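You operate a simulated robot arm through the tools that you are given. There is no shell and no other tool. Be economical: measure what you need, move in short steps, check, and stop when the job is done.

The job below is to be done with a simulated robot arm. You get a single attempt, and the scene is never put back.

## Task
Run the bath at its card's heat and time, then switch it off.
Fine: wait for the green lamp; the lid stays on.

Only the result counts: the job must be done as asked and must still hold three seconds after the hand-in. Knocking over, shifting, dropping, spilling or breaking anything else fails it. Lids that push on must go on centred and level and be pressed home; caps that screw on are set level and turned clockwise until they are tight.

## Robot
A 6-joint arm with a two-finger parallel gripper, fixed in place. Base frame: the origin is at the foot of the arm, x ahead of it, y to its left, z up. Units: m, rad, N and s.
With the tool pointing down near the work surface it reaches from about 0.36 to 0.76 m from the base axis. Its first joint turns from -1.152 to 1.152 rad. Payload 2.45 kg.
Tool frame: the origin (TCP) lies between the finger pads and is the grasp point; the fingertips stand 0.024 m ahead of it; z points along the fingers, y is the line along which they close. Largest opening 0.068 m; finger width 0.017, thickness 0.01; the body of the gripper, 0.04 by 0.07 m, starts 0.041 m behind the TCP.
Orientation is told as [roll, pitch, yaw] about the base's x, y, z axes, in that order, counted from this pose: with the fingers straight down and closing along the base's y, the tool's x points along the base's -x, its y along +y and its z along -z.

## Interface
- The arm moves only by the tool drive_tool. Its argument "deltas" is a list of rows, each an object (a shift or turn left out is 0, a gripper value left out holds the last) with "rot": the turn, a rotation vector about the tool's x, y, z in rad, a list of three; "delta_pos": the shift along the tool's x, y, z in m, a list of three; "hand": the gripper command, from -1 (fully open) to 1 (shut), values between in proportion. In form: [{"rot": [wx, wy, wz], "delta_pos": [tx, ty, tz], "hand": hand}, ...]. A call has 1 to 20 rows; each row shifts and turns the commanded pose from where the row before left it, along the tool's axes as they then stand. A row lasts 0.2 s, in which the tool goes at most 0.05 m and 0.15 rad; a call with a longer step from one row to the next is refused whole, and so is a gripper value outside its range. Where a pose cannot be reached the arm comes as near as it can. A force on the tool above 90 N (or 10 N above the force at the start of the call, whichever is more), or a blocked arm, ends the call early, and 0.2 s more pass. The fingers move at their own pace (about 0.108 m/s each) and stop on an object; they squeeze with about 44 N. The grip force told is the motor's: it shows also when the fingers shut on nothing. Time passes only in rows, and 0.2 s behind the last, so rows that do not move let the fingers close. It gives the time, the measured TCP pose, the force on the tool (base axes), the opening and the grip force at its end, in the units of the frame above (readings bear some noise).
- Cameras (640 x 400 px; columns grow to the right, rows downward): "scene" is fixed at [0.1613, 0.4033, 1.483]; the picture's right is [-0.83, -0.56, 0.00], its down [-0.22, 0.33, -0.92] and it looks along [0.51, -0.76, -0.40] (base axes); focal length 340 px, centre (320, 200). "wrist" rides on the gripper at [-0.032, 0, -0.039] in the tool frame; the picture's right is [0.00, -1.00, 0.00], its down [0.97, 0.00, -0.24] and it looks along [0.24, 0.00, 0.97] (tool axes); focal length 218 px, centre (320, 200). There is no depth. A picture from a camera that has moved, and an enlarged one, comes with that camera's place and axes in the base frame and with its lens.
- camera(camera): a new picture of that camera. The clock stands still meanwhile.
- close_up(camera, box): a new picture of the part [left, top, right, bottom] of that camera's present view, enlarged. The clock stands still meanwhile.
- hand_in(): hands the job in; it is judged then, once.

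Work in short steps. Places have to be worked out from the pictures, the camera data and where the tool is seen: move nearer, look again, correct. Check each grasp and each placing, and mend what went wrong. You have 120 turns and 76 pictures in all, those below and enlarged ones among them. Open the gripper and draw the arm clear of the work before you hand the job in, unless the task says otherwise; then end with one line.

The tools are called after "Emit:" as a command line: name --argument value ..., lists and objects as JSON in quotes. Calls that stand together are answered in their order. drive_tool: Moves the arm, as the interface text tells. Its arguments: {"type":"object","properties":{"deltas":{"type":"array"}},"required":["deltas"]} The other tools are called the same way: camera (camera) takes a picture; close_up (camera, box) takes an enlarged picture of a part of a camera's view; hand_in () hands the job in.

At the start:

```text
time: 0.0
ee_pos: [0.4003, -0.2868, 1.2494]
tcp_rot: [-0.003, -0.004, -0.002]
wrist_force: [-0.9, -0.5, 0.1]
grip_width: 0.0679
gripper_force: 0.0
```

scene: 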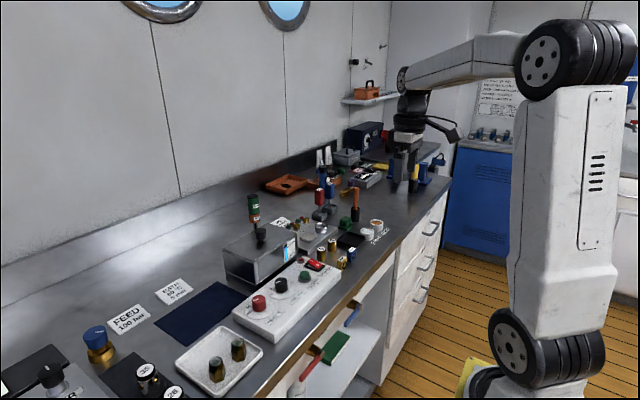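
wrist: 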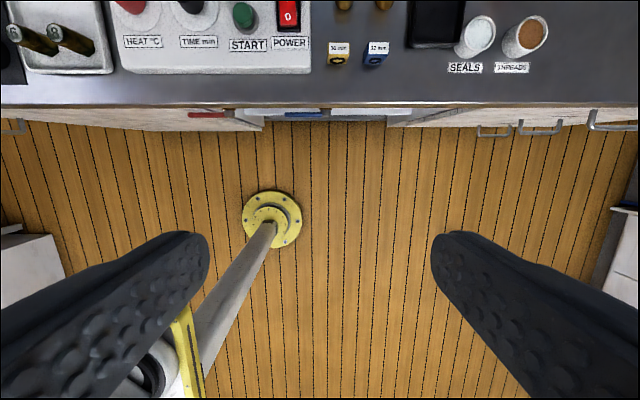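

The panel (HEAT, TIME, START, POWER) and bath stand on the bench; I look closer at the panel, bath and cards.

Emit:
close_up --camera "scene" --box '[200, 180, 400, 305]'

Emit:
close_up --camera "scene" --box '[90, 260, 290, 385]'

Emit:
close_up --camera "wrist" --box '[0, 0, 320, 100]'

```text
3.20 times, centred on (300, 242) of scene
camera zoom: at [0.1613, 0.4033, 1.483], right [-0.83, -0.56, 0.0], down [-0.22, 0.33, -0.92], along [0.51, -0.76, -0.4], focal length 1088 px, centre (384, 64)
```

zoom: 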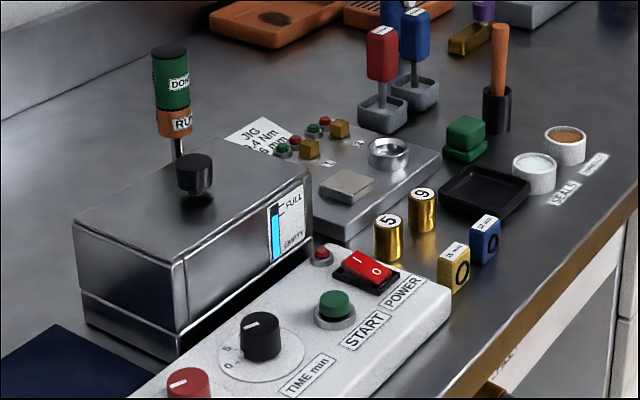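

```text
3.20 times, centred on (190, 322) of scene
camera zoom: at [0.1613, 0.4033, 1.483], right [-0.83, -0.56, 0.0], down [-0.22, 0.33, -0.92], along [0.51, -0.76, -0.4], focal length 1088 px, centre (736, -192)
```

zoom: 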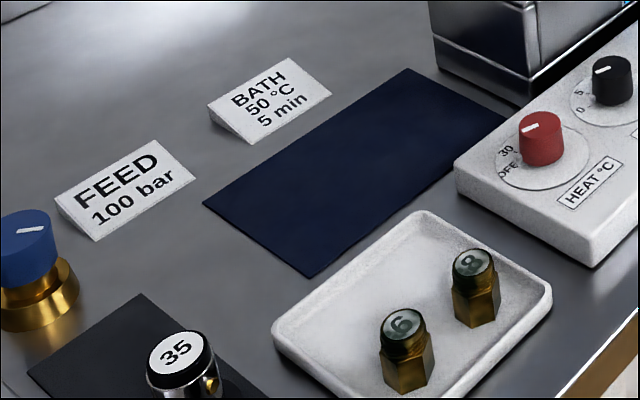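

```text
2.00 times, centred on (160, 50) of wrist
camera zoom: at [0.4327, -0.287, 1.2893], right [0.0, -1.0, 0.0], down [-0.97, 0.0, 0.24], along [-0.24, 0.0, -0.97], focal length 436 px, centre (640, 500)
```

zoom: 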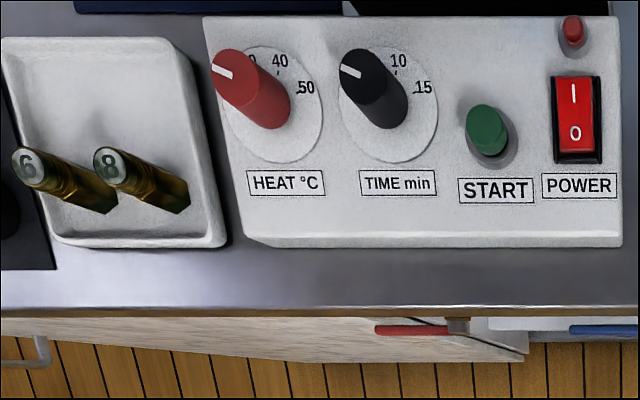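

Card says BATH 50 °C, 5 min. I move over the panel for a straighter look.

Emit:
drive_tool --deltas '[{"delta_pos": [-0.03, 0.02, 0.01]}, {"delta_pos": [-0.03, 0.02, 0.01]}, {"delta_pos": [-0.03, 0.02, 0.01]}, {"delta_pos": [-0.03, 0.02, 0.01]}, {"delta_pos": [-0.03, 0.02, 0.01]}, {}]'

Emit:
camera --camera "wrist"

Emit:
camera --camera "scene"

```text
time: 1.4
ee_pos: [0.5495, -0.1877, 1.2006]
tcp_rot: [-0.002, -0.001, -0.002]
wrist_force: [-0.1, -0.6, 0.3]
grip_width: 0.0681
gripper_force: 0.0
```

```text
70 pictures are left
camera wrist: at [0.5817, -0.1864, 1.2403], right [0.0, -1.0, 0.0], down [-0.97, 0.0, 0.24], along [-0.24, 0.0, -0.97], focal length 218 px, centre (320, 200)
```

wrist: 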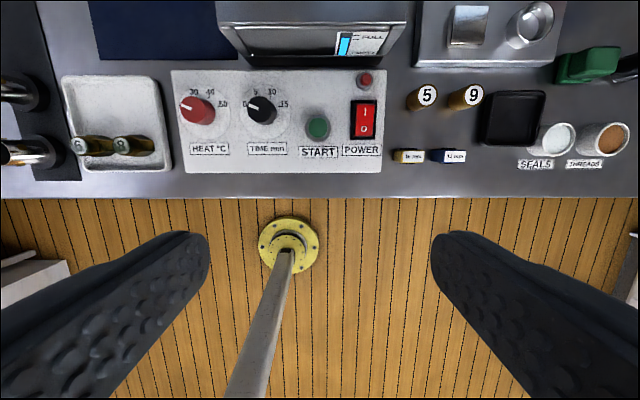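

```text
69 pictures are left
```

scene: 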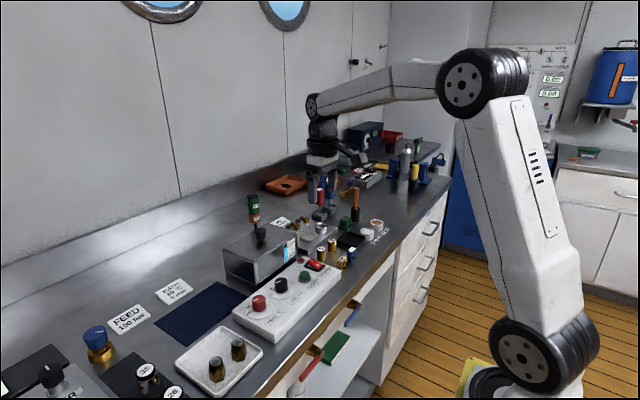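

By triangulation the panel top is at z≈0.94 and the knobs at roughly (0.62,-0.04) and (0.62,-0.12). I go above the two knobs and lower to read the dials.

Emit:
drive_tool --deltas '[{"delta_pos": [-0.015, 0.03, 0.02]}, {"delta_pos": [-0.015, 0.03, 0.02]}, {"delta_pos": [-0.015, 0.03, 0.02]}, {"delta_pos": [-0.01, 0.02, 0.02]}, {}]'

Emit:
camera --camera "wrist"

Emit:
close_up --camera "wrist" --box '[240, 100, 400, 200]'

```text
time: 2.6
ee_pos: [0.6065, -0.0748, 1.1191]
tcp_rot: [-0.002, 0.0, -0.002]
wrist_force: [-0.9, -0.7, -0.4]
grip_width: 0.068
gripper_force: 0.1
```

```text
68 pictures are left
camera wrist: at [0.6372, -0.0745, 1.1593], right [0.0, -1.0, 0.0], down [-0.97, 0.0, 0.24], along [-0.24, 0.0, -0.97], focal length 218 px, centre (320, 200)
```

wrist: 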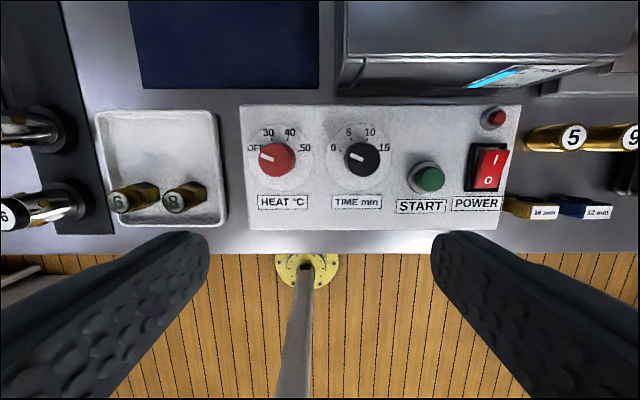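

```text
4.00 times, centred on (320, 150) of wrist
camera zoom: at [0.6372, -0.0745, 1.1593], right [0.0, -1.0, 0.0], down [-0.97, 0.0, 0.24], along [-0.24, 0.0, -0.97], focal length 873 px, centre (320, 400)
```

zoom: 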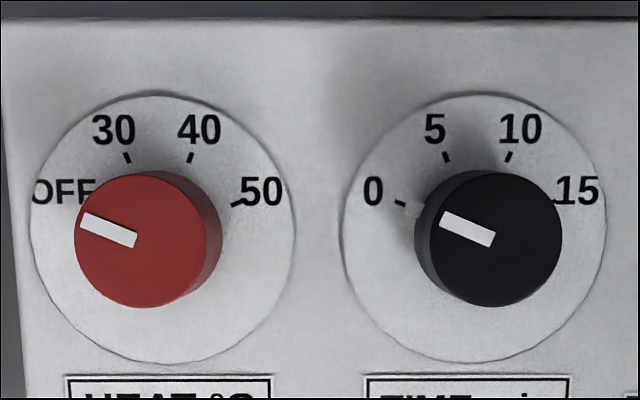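

Card asks for 50 (140° clockwise from OFF) and 5 (47° clockwise from 0). HEAT knob axis ≈ (0.625,-0.033), top z≈0.955. I move above it and pre-turn the tool by -1.2 rad.

Emit:
drive_tool --deltas '[{"delta_pos": [-0.009, 0.021, 0.03]}, {"delta_pos": [-0.0095, 0.0206, 0.03]}, {"delta_pos": [0, 0, 0.03]}, {"rot": [0, 0, -0.15]}, {"rot": [0, 0, -0.15]}, {"rot": [0, 0, -0.15]}, {"rot": [0, 0, -0.15]}, {"rot": [0, 0, -0.15]}, {"rot": [0, 0, -0.15]}, {"rot": [0, 0, -0.15]}, {"rot": [0, 0, -0.15]}, {}]'

Emit:
camera --camera "wrist"

Emit:
close_up --camera "scene" --box '[200, 200, 360, 300]'

```text
time: 5.2
ee_pos: [0.6262, -0.0358, 1.0313]
tcp_rot: [-0.003, 0.002, 1.2]
wrist_force: [-0.2, -0.4, -0.1]
grip_width: 0.068
gripper_force: 0.0
```

```text
66 pictures are left
camera wrist: at [0.6367, -0.006, 1.0693], right [0.93, -0.36, 0.0], down [-0.35, -0.9, 0.24], along [-0.09, -0.23, -0.97], focal length 218 px, centre (320, 200)
```

wrist: 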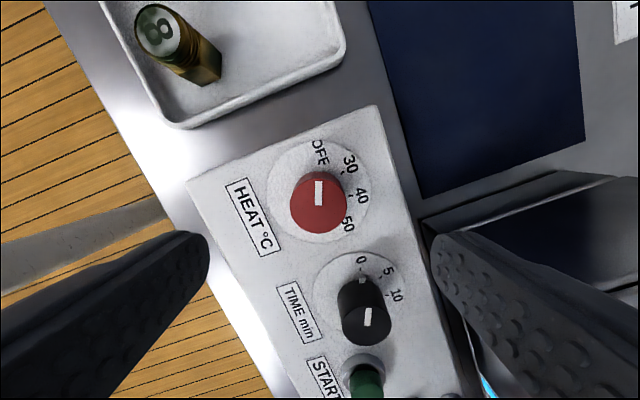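

```text
4.00 times, centred on (280, 250) of scene
camera zoom: at [0.1613, 0.4033, 1.483], right [-0.83, -0.56, 0.0], down [-0.22, 0.33, -0.92], along [0.51, -0.76, -0.4], focal length 1360 px, centre (480, 0)
```

zoom: 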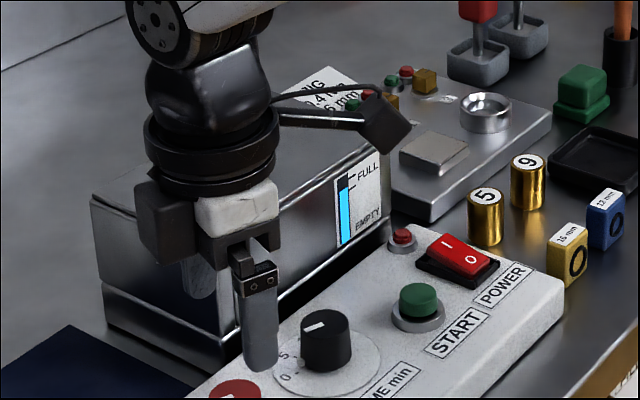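

Knob centre measures about 2 mm off along the closing line; I correct and go down with open fingers.

Emit:
drive_tool --deltas '[{"delta_pos": [0, 0.002, 0.02]}, {"delta_pos": [0, 0, 0.02]}, {"delta_pos": [0, 0, 0.015]}, {"delta_pos": [0, 0, 0.01]}, {}]'

Emit:
camera --camera "wrist"

Emit:
close_up --camera "scene" --box '[200, 225, 320, 325]'

```text
time: 6.4
ee_pos: [0.6228, -0.0357, 0.9633]
tcp_rot: [-0.002, 0.002, 1.198]
wrist_force: [-0.9, 0.4, 0.0]
grip_width: 0.068
gripper_force: 0.1
```

```text
64 pictures are left
camera wrist: at [0.6343, -0.0059, 1.0036], right [0.93, -0.36, 0.0], down [-0.35, -0.9, 0.24], along [-0.09, -0.23, -0.97], focal length 218 px, centre (320, 200)
```

wrist: 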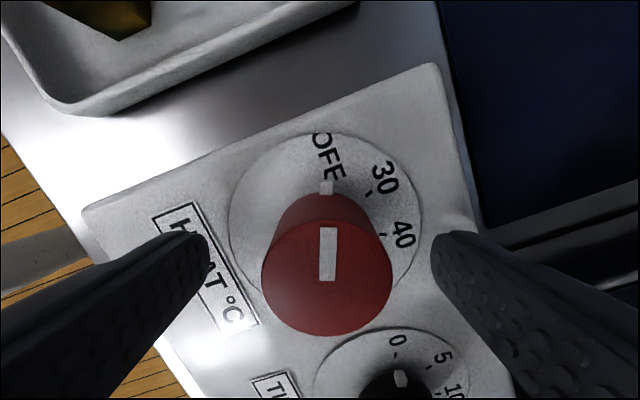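

```text
4.00 times, centred on (260, 275) of scene
camera zoom: at [0.1613, 0.4033, 1.483], right [-0.83, -0.56, 0.0], down [-0.22, 0.33, -0.92], along [0.51, -0.76, -0.4], focal length 1360 px, centre (560, -100)
```

zoom: 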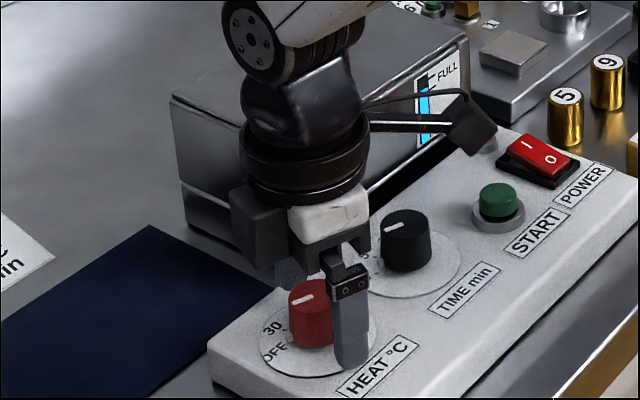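

The fingers straddle the knob, tips just above the dial. I close.

Emit:
drive_tool --deltas '[{"hand": 1}, {"hand": 1}, {"hand": 1}, {"hand": 1}]'

```text
time: 7.4
ee_pos: [0.6236, -0.0366, 0.9647]
tcp_rot: [-0.006, -0.001, 1.198]
wrist_force: [15.4, -6.3, -8.6]
grip_width: 0.0313
gripper_force: 44.5
```

Knob held (31 mm). A little side load; I relieve it by a millimetre and turn clockwise 1.2 rad, then check.

Emit:
drive_tool --deltas '[{"delta_pos": [0, -0.001, 0]}, {"rot": [0, 0, 0.12]}, {"rot": [0, 0, 0.12]}, {"rot": [0, 0, 0.12]}, {"rot": [0, 0, 0.12]}, {"rot": [0, 0, 0.12]}, {"rot": [0, 0, 0.12]}, {"rot": [0, 0, 0.12]}, {"rot": [0, 0, 0.12]}, {"rot": [0, 0, 0.12]}, {"rot": [0, 0, 0.12]}, {}]'

Emit:
camera --camera "wrist"

```text
time: 10.0
ee_pos: [0.6221, -0.0352, 0.9636]
tcp_rot: [0.002, 0.004, -0.005]
wrist_force: [-19.5, 15.5, 4.6]
grip_width: 0.031
gripper_force: 44.9
```

```text
62 pictures are left
camera wrist: at [0.6551, -0.0346, 1.0038], right [0.0, -1.0, 0.0], down [-0.97, 0.0, 0.24], along [-0.24, 0.0, -0.97], focal length 218 px, centre (320, 200)
```

wrist: 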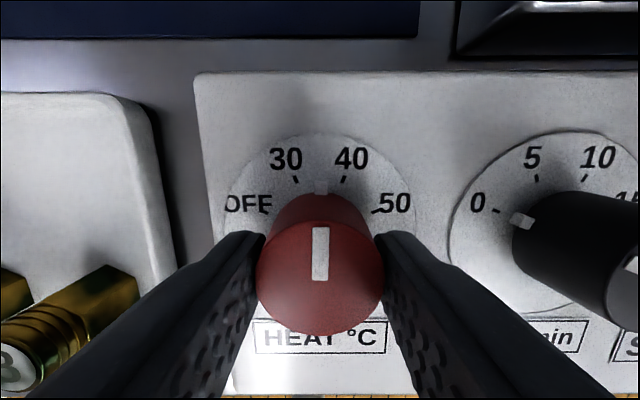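

The knob turns with the tool; pointer is straight up midway. I relieve the side load and turn the remaining 1.24 rad.

Emit:
drive_tool --deltas '[{"delta_pos": [0.001, 0.001, 0]}, {"rot": [0, 0, 0.124]}, {"rot": [0, 0, 0.124]}, {"rot": [0, 0, 0.124]}, {"rot": [0, 0, 0.124]}, {"rot": [0, 0, 0.124]}, {"rot": [0, 0, 0.124]}, {"rot": [0, 0, 0.124]}, {"rot": [0, 0, 0.124]}, {"rot": [0, 0, 0.124]}, {"rot": [0, 0, 0.124]}, {}]'

Emit:
camera --camera "wrist"

```text
time: 12.6
ee_pos: [0.6252, -0.0349, 0.9637]
tcp_rot: [0.002, -0.002, -1.242]
wrist_force: [3.8, 22.1, -12.6]
grip_width: 0.031
gripper_force: 44.8
```

```text
61 pictures are left
camera wrist: at [0.6347, -0.0639, 1.0041], right [-0.95, -0.32, 0.0], down [-0.31, 0.92, 0.24], along [-0.07, 0.23, -0.97], focal length 218 px, centre (320, 200)
```

wrist: 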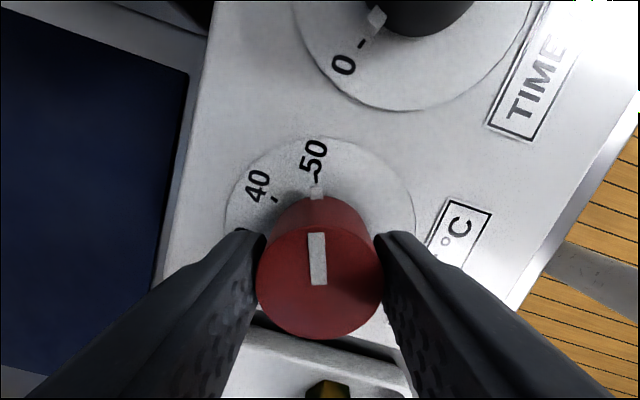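

Pointer is on 50. I open, rise, turn back to yaw 0 and move over the TIME knob.

Emit:
drive_tool --deltas '[{"hand": -1}, {"hand": -1}, {"delta_pos": [0, 0, -0.03]}, {"delta_pos": [0, 0, -0.03]}, {"rot": [0, 0, -0.138]}, {"rot": [0, 0, -0.138]}, {"rot": [0, 0, -0.138]}, {"rot": [0, 0, -0.138]}, {"rot": [0, 0, -0.138]}, {"rot": [0, 0, -0.138]}, {"rot": [0, 0, -0.138]}, {"rot": [0, 0, -0.138]}, {"rot": [0, 0, -0.138]}, {"delta_pos": [0, -0.04, 0]}, {"delta_pos": [0, -0.04, 0]}, {}]'

Emit:
camera --camera "wrist"

```text
time: 16.0
ee_pos: [0.6214, -0.1146, 1.0239]
tcp_rot: [-0.002, -0.002, -0.002]
wrist_force: [0.1, 0.6, 0.4]
grip_width: 0.0678
gripper_force: 0.1
```

```text
60 pictures are left
camera wrist: at [0.6533, -0.1142, 1.0639], right [0.0, -1.0, 0.0], down [-0.97, 0.0, 0.24], along [-0.24, 0.0, -0.97], focal length 218 px, centre (320, 200)
```

wrist: 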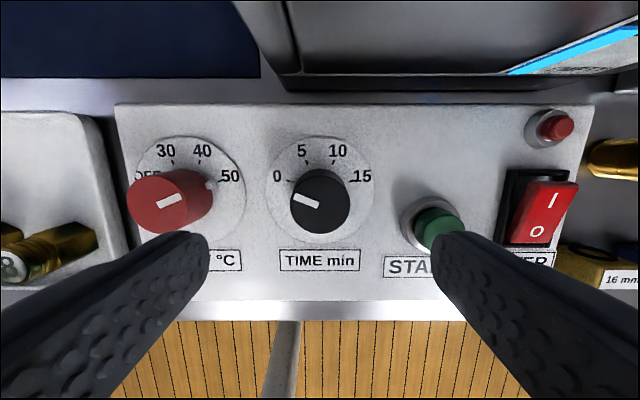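

TIME knob is centred under the tool. I go down and close.

Emit:
drive_tool --deltas '[{"delta_pos": [-0.0015, 0, 0.02]}, {"delta_pos": [0, 0, 0.02]}, {"delta_pos": [0, 0, 0.012]}, {"delta_pos": [0, 0, 0.008]}, {}, {"hand": 1}, {"hand": 1}, {"hand": 1}]'

Emit:
camera --camera "wrist"

```text
time: 17.8
ee_pos: [0.6243, -0.1148, 0.9636]
tcp_rot: [-0.001, -0.003, -0.001]
wrist_force: [-0.4, 9.3, -0.4]
grip_width: 0.0307
gripper_force: 44.1
```

```text
59 pictures are left
camera wrist: at [0.6569, -0.1144, 1.0041], right [0.0, -1.0, 0.0], down [-0.97, 0.0, 0.24], along [-0.24, 0.0, -0.97], focal length 218 px, centre (320, 200)
```

wrist: 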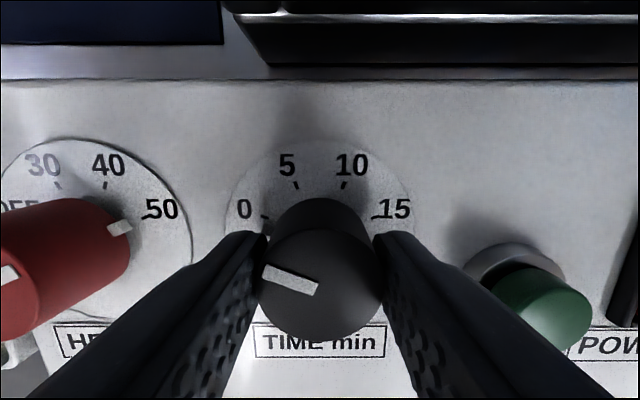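

Gripped. I turn clockwise 0.815 rad to the 5 mark.

Emit:
drive_tool --deltas '[{"rot": [0, 0, 0.1358]}, {"rot": [0, 0, 0.1358]}, {"rot": [0, 0, 0.1358]}, {"rot": [0, 0, 0.1358]}, {"rot": [0, 0, 0.1358]}, {"rot": [0, 0, 0.1358]}, {}]'

Emit:
close_up --camera "wrist" --box '[200, 100, 440, 350]'

```text
time: 19.4
ee_pos: [0.6259, -0.1148, 0.964]
tcp_rot: [0.0, -0.001, -0.818]
wrist_force: [0.9, 16.2, -4.3]
grip_width: 0.0309
gripper_force: 44.5
```

```text
1.60 times, centred on (320, 225) of wrist
camera zoom: at [0.6468, -0.1377, 1.0042], right [-0.73, -0.68, 0.0], down [-0.66, 0.71, 0.24], along [-0.16, 0.17, -0.97], focal length 349 px, centre (320, 160)
```

zoom: 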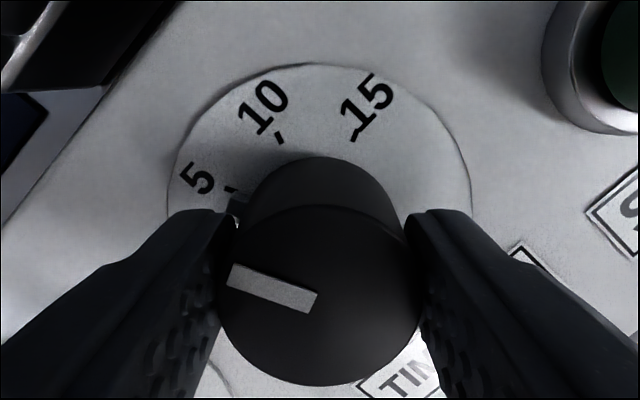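

Looks to be on 5. I release, rise, turn back to yaw 0 and look at the dials and rocker.

Emit:
drive_tool --deltas '[{"hand": -1}, {"hand": -1}, {"delta_pos": [0, 0, -0.03]}, {"delta_pos": [0, 0, -0.04]}, {"rot": [0, 0, -0.1358]}, {"rot": [0, 0, -0.1358]}, {"rot": [0, 0, -0.1358]}, {"rot": [0, 0, -0.1358]}, {"rot": [0, 0, -0.1358]}, {"rot": [0, 0, -0.1358]}, {"delta_pos": [0, -0.04, -0.03]}, {"delta_pos": [0, -0.04, 0]}, {}]'

Emit:
camera --camera "wrist"

Emit:
close_up --camera "wrist" --box '[120, 90, 400, 220]'

Emit:
close_up --camera "scene" --box '[210, 180, 370, 310]'

```text
time: 22.2
ee_pos: [0.6257, -0.1973, 1.0637]
tcp_rot: [-0.002, -0.001, 0.0]
wrist_force: [0.9, 1.0, 0.1]
grip_width: 0.068
gripper_force: 0.2
```

```text
57 pictures are left
camera wrist: at [0.6572, -0.1963, 1.1035], right [0.0, -1.0, 0.0], down [-0.97, 0.0, 0.24], along [-0.24, 0.0, -0.97], focal length 218 px, centre (320, 200)
```

wrist: 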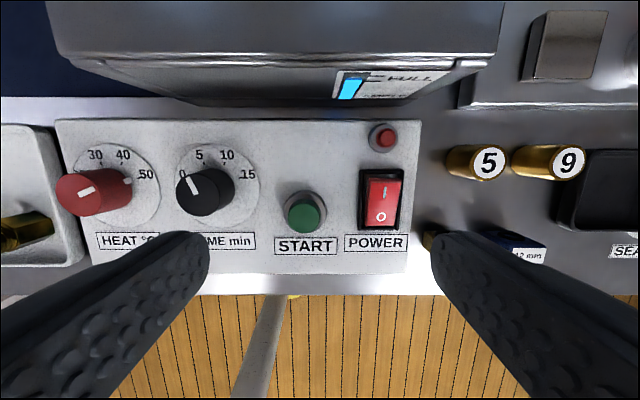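

```text
2.29 times, centred on (260, 155) of wrist
camera zoom: at [0.6572, -0.1963, 1.1035], right [0.0, -1.0, 0.0], down [-0.97, 0.0, 0.24], along [-0.24, 0.0, -0.97], focal length 499 px, centre (457, 303)
```

zoom: 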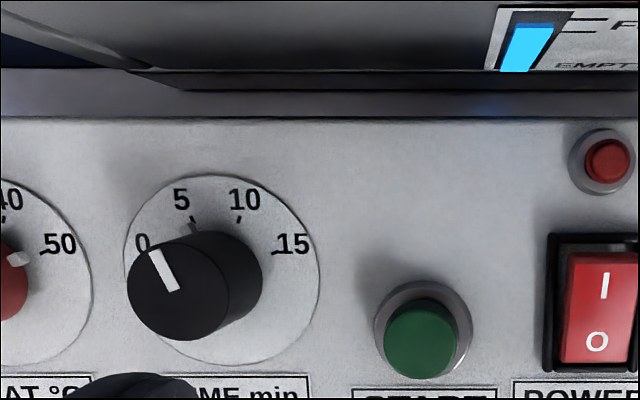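

```text
3.08 times, centred on (290, 245) of scene
camera zoom: at [0.1613, 0.4033, 1.483], right [-0.83, -0.56, 0.0], down [-0.22, 0.33, -0.92], along [0.51, -0.76, -0.4], focal length 1046 px, centre (412, 62)
```

zoom: 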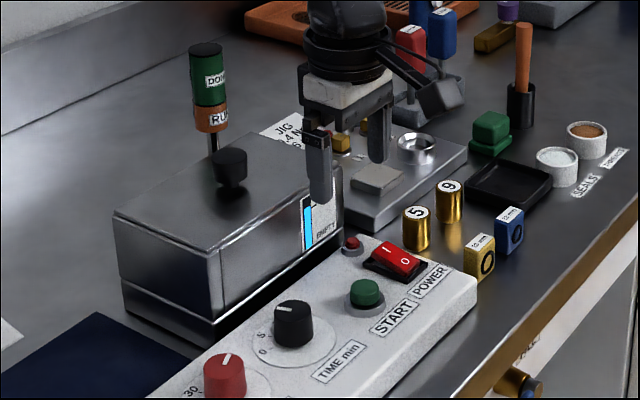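

HEAT is at 50, TIME at 5. I look more closely at the rocker and the gauge.

Emit:
close_up --camera "scene" --box '[290, 235, 340, 285]'

Emit:
close_up --camera "wrist" --box '[260, 60, 460, 250]'

```text
8.00 times, centred on (315, 260) of scene
camera zoom: at [0.1613, 0.4033, 1.483], right [-0.83, -0.56, 0.0], down [-0.22, 0.33, -0.92], along [0.51, -0.76, -0.4], focal length 2720 px, centre (360, -280)
```

zoom: 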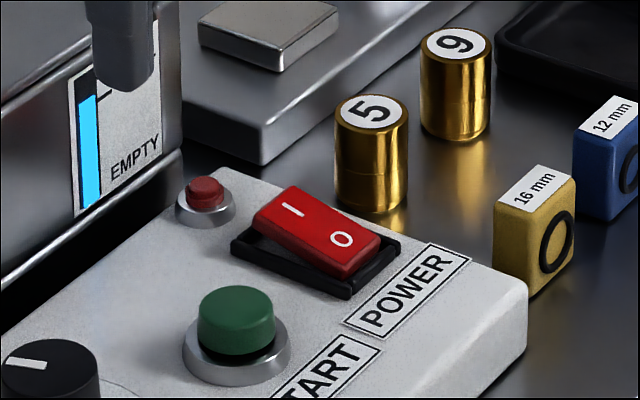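

```text
2.11 times, centred on (360, 155) of wrist
camera zoom: at [0.6572, -0.1963, 1.1035], right [0.0, -1.0, 0.0], down [-0.97, 0.0, 0.24], along [-0.24, 0.0, -0.97], focal length 460 px, centre (236, 295)
```

zoom: 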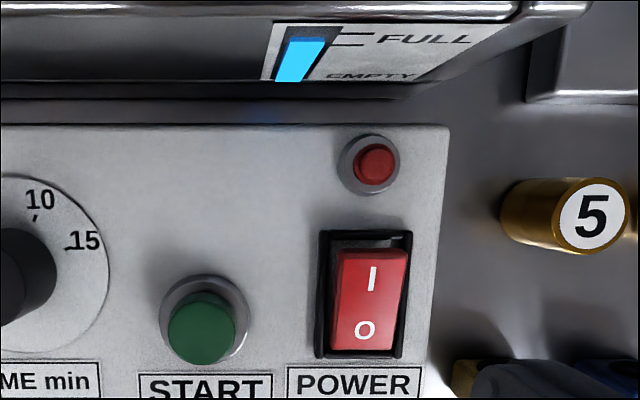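

Rocker is at 0 (I end raised). I shut the fingers and move over the I end at about (0.628,-0.243).

Emit:
drive_tool --deltas '[{"hand": 1, "delta_pos": [-0.001, -0.023, 0]}, {"delta_pos": [-0.001, -0.023, 0.01]}, {"delta_pos": [0, 0, 0.03]}, {"delta_pos": [0, 0, 0.03]}, {}]'

Emit:
camera --camera "wrist"

Emit:
close_up --camera "scene" --box '[280, 215, 360, 285]'

```text
time: 23.4
ee_pos: [0.6286, -0.2421, 0.9943]
tcp_rot: [-0.003, -0.002, 0.001]
wrist_force: [1.1, -0.4, 0.6]
grip_width: 0.0
gripper_force: 24.0
```

```text
52 pictures are left
camera wrist: at [0.6598, -0.2421, 1.0347], right [0.0, -1.0, 0.0], down [-0.97, 0.0, 0.24], along [-0.24, 0.0, -0.97], focal length 218 px, centre (320, 200)
```

wrist: 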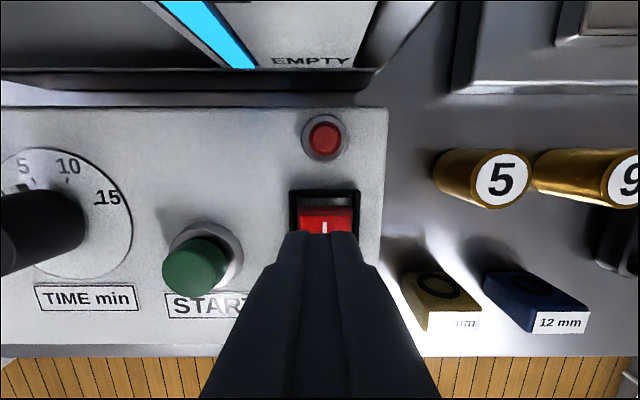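

```text
5.71 times, centred on (320, 250) of scene
camera zoom: at [0.1613, 0.4033, 1.483], right [-0.83, -0.56, 0.0], down [-0.22, 0.33, -0.92], along [0.51, -0.76, -0.4], focal length 1942 px, centre (320, -86)
```

zoom: 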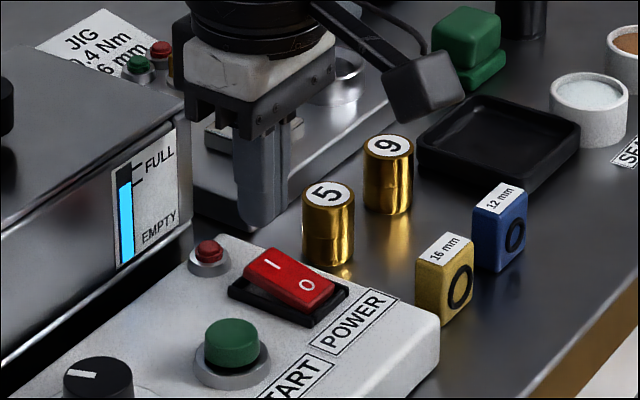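

The tip is over the I end. I press down in small steps.

Emit:
drive_tool --deltas '[{"delta_pos": [0.001, -0.0015, 0.012]}, {"delta_pos": [0, 0, 0.005]}, {"delta_pos": [0, 0, 0.004]}, {"delta_pos": [0, 0, 0.003]}]'

Emit:
close_up --camera "scene" --box '[280, 215, 360, 285]'

```text
time: 24.4
ee_pos: [0.6262, -0.2435, 0.9707]
tcp_rot: [-0.001, -0.001, 0.0]
wrist_force: [-0.6, -0.2, 0.6]
grip_width: 0.0
gripper_force: 23.5
```

```text
5.71 times, centred on (320, 250) of scene
camera zoom: at [0.1613, 0.4033, 1.483], right [-0.83, -0.56, 0.0], down [-0.22, 0.33, -0.92], along [0.51, -0.76, -0.4], focal length 1942 px, centre (320, -86)
```

zoom: 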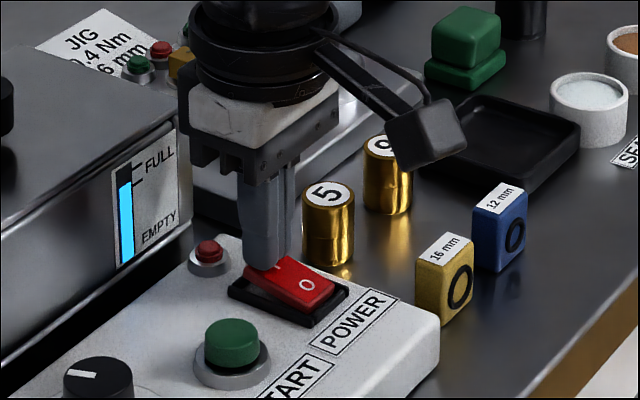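

Just about at contact. I press on.

Emit:
drive_tool --deltas '[{"delta_pos": [0, 0, 0.002]}, {"delta_pos": [0, 0, 0.002]}, {"delta_pos": [0, 0, 0.002]}, {"delta_pos": [0, 0, 0.002]}]'

Emit:
close_up --camera "scene" --box '[280, 215, 360, 285]'

```text
time: 25.4
ee_pos: [0.6266, -0.2445, 0.9667]
tcp_rot: [-0.004, -0.006, 0.001]
wrist_force: [-3.1, 6.0, 22.1]
grip_width: 0.0
gripper_force: 23.5
```

```text
5.71 times, centred on (320, 250) of scene
camera zoom: at [0.1607, 0.4037, 1.483], right [-0.83, -0.56, 0.0], down [-0.22, 0.33, -0.92], along [0.51, -0.76, -0.4], focal length 1942 px, centre (320, -86)
```

zoom: 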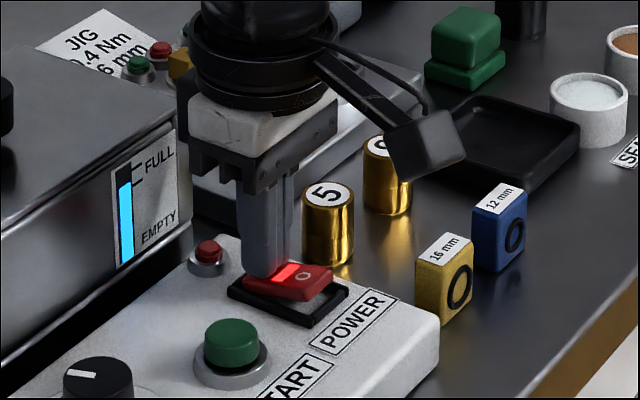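

The rocker flipped and lit. I rise and move above START at about (0.608,-0.184).

Emit:
drive_tool --deltas '[{"delta_pos": [0, 0, -0.02]}, {"delta_pos": [0, 0, -0.01]}, {"delta_pos": [0.009, 0.03, 0]}, {"delta_pos": [0.009, 0.03, 0]}, {}]'

Emit:
camera --camera "wrist"

Emit:
close_up --camera "scene" --box '[220, 180, 350, 300]'

```text
time: 26.6
ee_pos: [0.6087, -0.1828, 0.9937]
tcp_rot: [-0.002, -0.002, 0.0]
wrist_force: [0.0, -0.8, 0.1]
grip_width: 0.0001
gripper_force: 23.3
```

```text
48 pictures are left
camera wrist: at [0.6396, -0.1819, 1.0332], right [0.0, -1.0, 0.0], down [-0.97, 0.0, 0.24], along [-0.24, 0.0, -0.97], focal length 218 px, centre (320, 200)
```

wrist: 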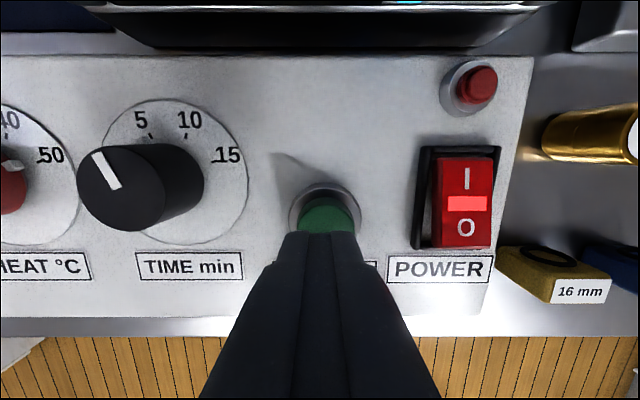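

```text
3.33 times, centred on (285, 240) of scene
camera zoom: at [0.1613, 0.4034, 1.483], right [-0.83, -0.56, 0.0], down [-0.22, 0.33, -0.92], along [0.51, -0.76, -0.4], focal length 1133 px, centre (437, 67)
```

zoom: 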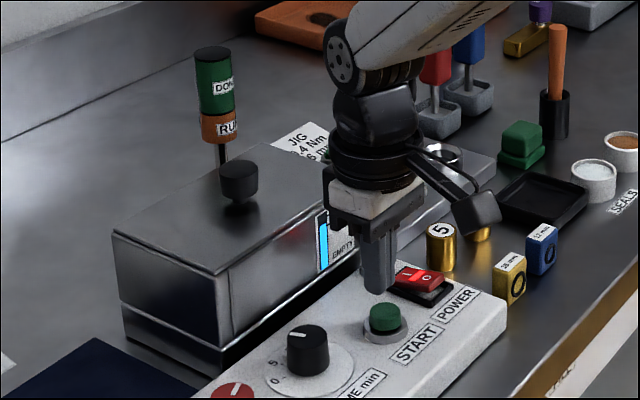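

START is under the tip (1–2 mm to -y). I press in small steps.

Emit:
drive_tool --deltas '[{"delta_pos": [0, -0.0015, 0.012]}, {"delta_pos": [0, 0, 0.004]}, {"delta_pos": [0, 0, 0.003]}, {"delta_pos": [0, 0, 0.002]}, {"delta_pos": [0, 0, 0.002]}]'

Emit:
close_up --camera "scene" --box '[220, 180, 350, 300]'

```text
time: 27.8
ee_pos: [0.6082, -0.1838, 0.9705]
tcp_rot: [-0.001, -0.002, -0.001]
wrist_force: [-0.8, -0.2, 2.2]
grip_width: 0.0002
gripper_force: 23.6
```

```text
3.33 times, centred on (285, 240) of scene
camera zoom: at [0.1612, 0.4034, 1.483], right [-0.83, -0.56, 0.0], down [-0.22, 0.33, -0.92], along [0.51, -0.76, -0.4], focal length 1133 px, centre (437, 67)
```

zoom: 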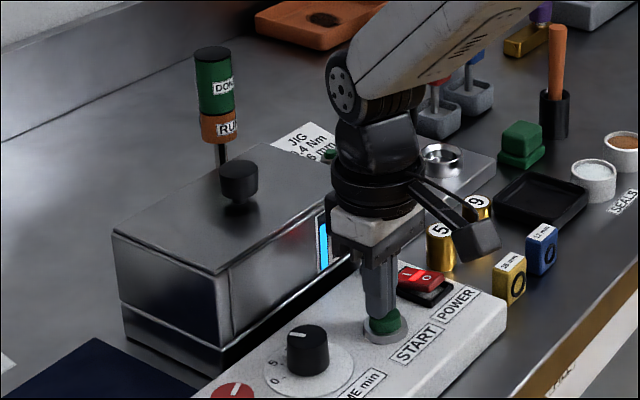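

Contact has begun (2 N). I press 4 mm further.

Emit:
drive_tool --deltas '[{"delta_pos": [0, 0, 0.0015]}, {"delta_pos": [0, 0, 0.0015]}, {"delta_pos": [0, 0, 0.001]}]'

Emit:
close_up --camera "scene" --box '[220, 180, 350, 300]'

```text
time: 28.6
ee_pos: [0.6083, -0.1842, 0.966]
tcp_rot: [-0.002, -0.002, 0.0]
wrist_force: [-2.3, 1.7, 7.5]
grip_width: 0.0
gripper_force: 23.9
```

```text
3.33 times, centred on (285, 240) of scene
camera zoom: at [0.1611, 0.4034, 1.483], right [-0.83, -0.56, 0.0], down [-0.22, 0.33, -0.92], along [0.51, -0.76, -0.4], focal length 1133 px, centre (437, 67)
```

zoom: 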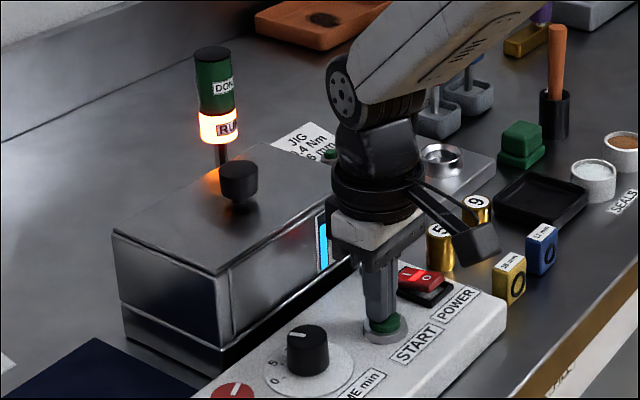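

RUN lamp is lit. I rise and wait above the rocker's 0 end at (0.603,-0.243).

Emit:
drive_tool --deltas '[{"delta_pos": [0, 0, -0.02]}, {"delta_pos": [0, 0, -0.015]}, {"delta_pos": [0.0025, -0.03, 0]}, {"delta_pos": [0.0025, -0.029, 0]}, {}, {}, {}, {}, {}, {}, {}, {}, {}, {}, {}, {}, {}, {}, {}, {}]'

Emit:
camera --camera "wrist"

Emit:
close_up --camera "scene" --box '[220, 180, 350, 300]'

```text
time: 32.8
ee_pos: [0.604, -0.2427, 1.0012]
tcp_rot: [-0.001, -0.003, 0.0]
wrist_force: [-0.4, 0.9, -0.1]
grip_width: 0.0
gripper_force: 24.1
```

```text
44 pictures are left
camera wrist: at [0.6356, -0.2413, 1.0405], right [0.0, -1.0, 0.0], down [-0.97, 0.0, 0.24], along [-0.24, 0.0, -0.97], focal length 218 px, centre (320, 200)
```

wrist: 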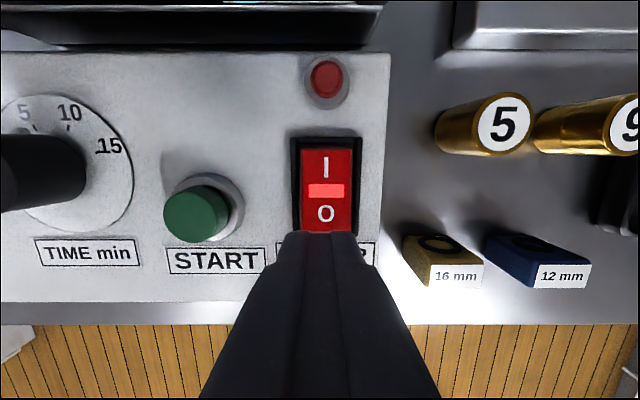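

```text
3.33 times, centred on (285, 240) of scene
camera zoom: at [0.1613, 0.4033, 1.483], right [-0.83, -0.56, 0.0], down [-0.22, 0.33, -0.92], along [0.51, -0.76, -0.4], focal length 1133 px, centre (437, 67)
```

zoom: 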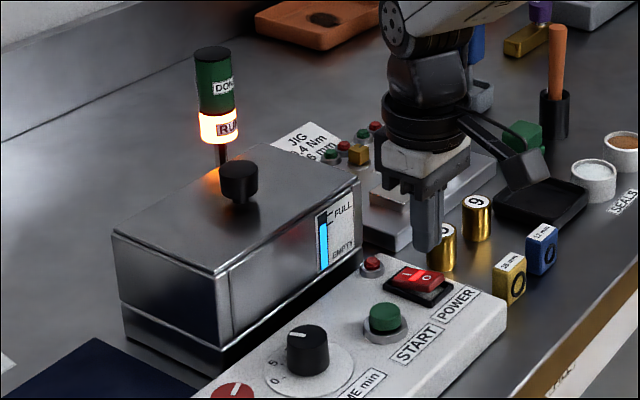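

Running. I wait, positioned over the 0 end.

Emit:
drive_tool --deltas '[{}, {}, {}, {}, {}, {}, {}, {}, {}, {}, {}, {}, {}, {}, {}, {}, {}, {}, {}, {}]'

Emit:
close_up --camera "scene" --box '[220, 180, 350, 300]'

```text
time: 37.0
ee_pos: [0.6052, -0.2415, 1.0003]
tcp_rot: [-0.001, -0.003, -0.001]
wrist_force: [-1.0, -0.2, -0.3]
grip_width: 0.0
gripper_force: 23.2
```

```text
3.33 times, centred on (285, 240) of scene
camera zoom: at [0.1613, 0.4033, 1.483], right [-0.83, -0.56, 0.0], down [-0.22, 0.33, -0.92], along [0.51, -0.76, -0.4], focal length 1133 px, centre (437, 67)
```

zoom: 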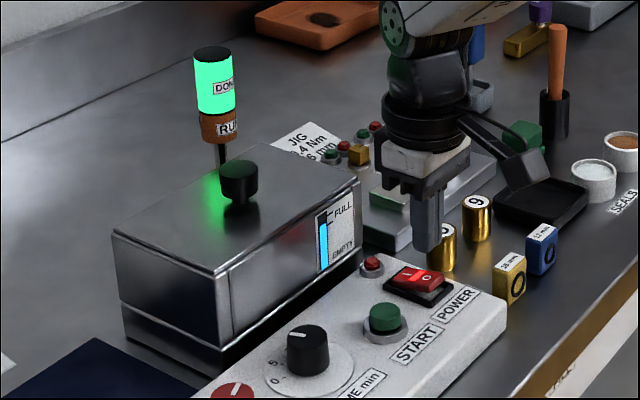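

Green DONE lamp is lit. Now I press the 0 end, in small steps.

Emit:
drive_tool --deltas '[{"delta_pos": [0.0015, -0.0015, 0.015]}, {"delta_pos": [0, 0, 0.01]}, {"delta_pos": [0, 0, 0.004]}, {"delta_pos": [0, 0, 0.002]}, {"delta_pos": [0, 0, 0.002]}, {"delta_pos": [0, 0, 0.002]}, {}]'

Emit:
close_up --camera "scene" --box '[220, 180, 350, 300]'

```text
time: 38.6
ee_pos: [0.6016, -0.2455, 0.9672]
tcp_rot: [-0.002, -0.003, 0.0]
wrist_force: [-0.4, 0.3, -0.7]
grip_width: 0.0001
gripper_force: 23.3
```

```text
3.33 times, centred on (285, 240) of scene
camera zoom: at [0.1613, 0.4033, 1.483], right [-0.83, -0.56, 0.0], down [-0.22, 0.33, -0.92], along [0.51, -0.76, -0.4], focal length 1133 px, centre (437, 67)
```

zoom: 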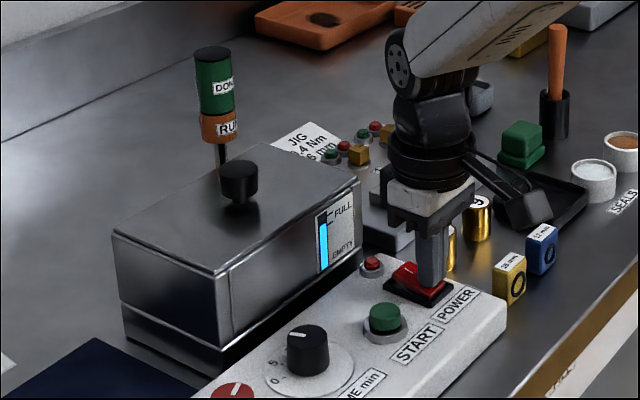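

Lamps are out, the rocker is off. I rise, open the fingers, draw clear and check.

Emit:
drive_tool --deltas '[{"delta_pos": [0, 0, -0.04]}, {"delta_pos": [0, 0, -0.05]}, {"delta_pos": [0, 0, -0.05], "hand": -1}, {"delta_pos": [0.03, 0, -0.04]}, {"delta_pos": [0.04, 0, -0.03]}, {"delta_pos": [0.04, 0, -0.03]}, {}, {}]'

Emit:
close_up --camera "scene" --box '[220, 180, 350, 310]'

Emit:
camera --camera "wrist"

```text
time: 40.4
ee_pos: [0.4916, -0.2465, 1.2072]
tcp_rot: [-0.001, -0.002, 0.0]
wrist_force: [-0.1, -0.1, -0.6]
grip_width: 0.0681
gripper_force: 0.1
```

```text
3.08 times, centred on (285, 245) of scene
camera zoom: at [0.1613, 0.4033, 1.483], right [-0.83, -0.56, 0.0], down [-0.22, 0.33, -0.92], along [0.51, -0.76, -0.4], focal length 1046 px, centre (428, 62)
```

zoom: 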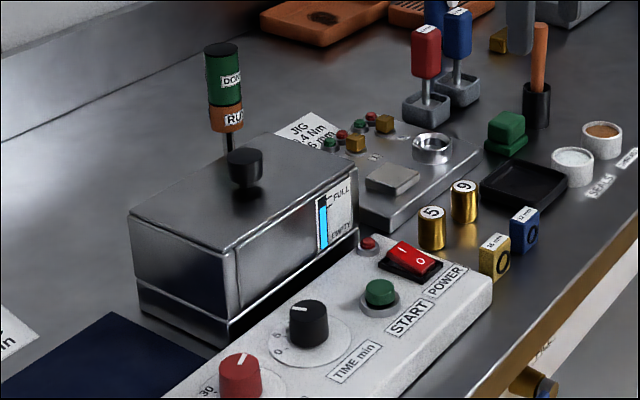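

```text
39 pictures are left
camera wrist: at [0.523, -0.2458, 1.2474], right [0.0, -1.0, 0.0], down [-0.97, 0.0, 0.24], along [-0.24, 0.0, -0.97], focal length 218 px, centre (320, 200)
```

wrist: 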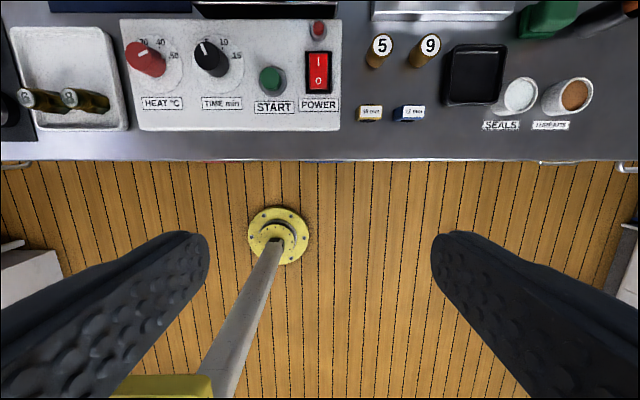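

The rocker is at 0, the lamps are dark, nothing else has moved and the arm is clear; I hand in.

Emit:
hand_in

```text
The job is handed in.
```

The bath ran at 50 °C for 5 min as its card says until the green DONE lamp lit, and I then switched it off with the lid still on.
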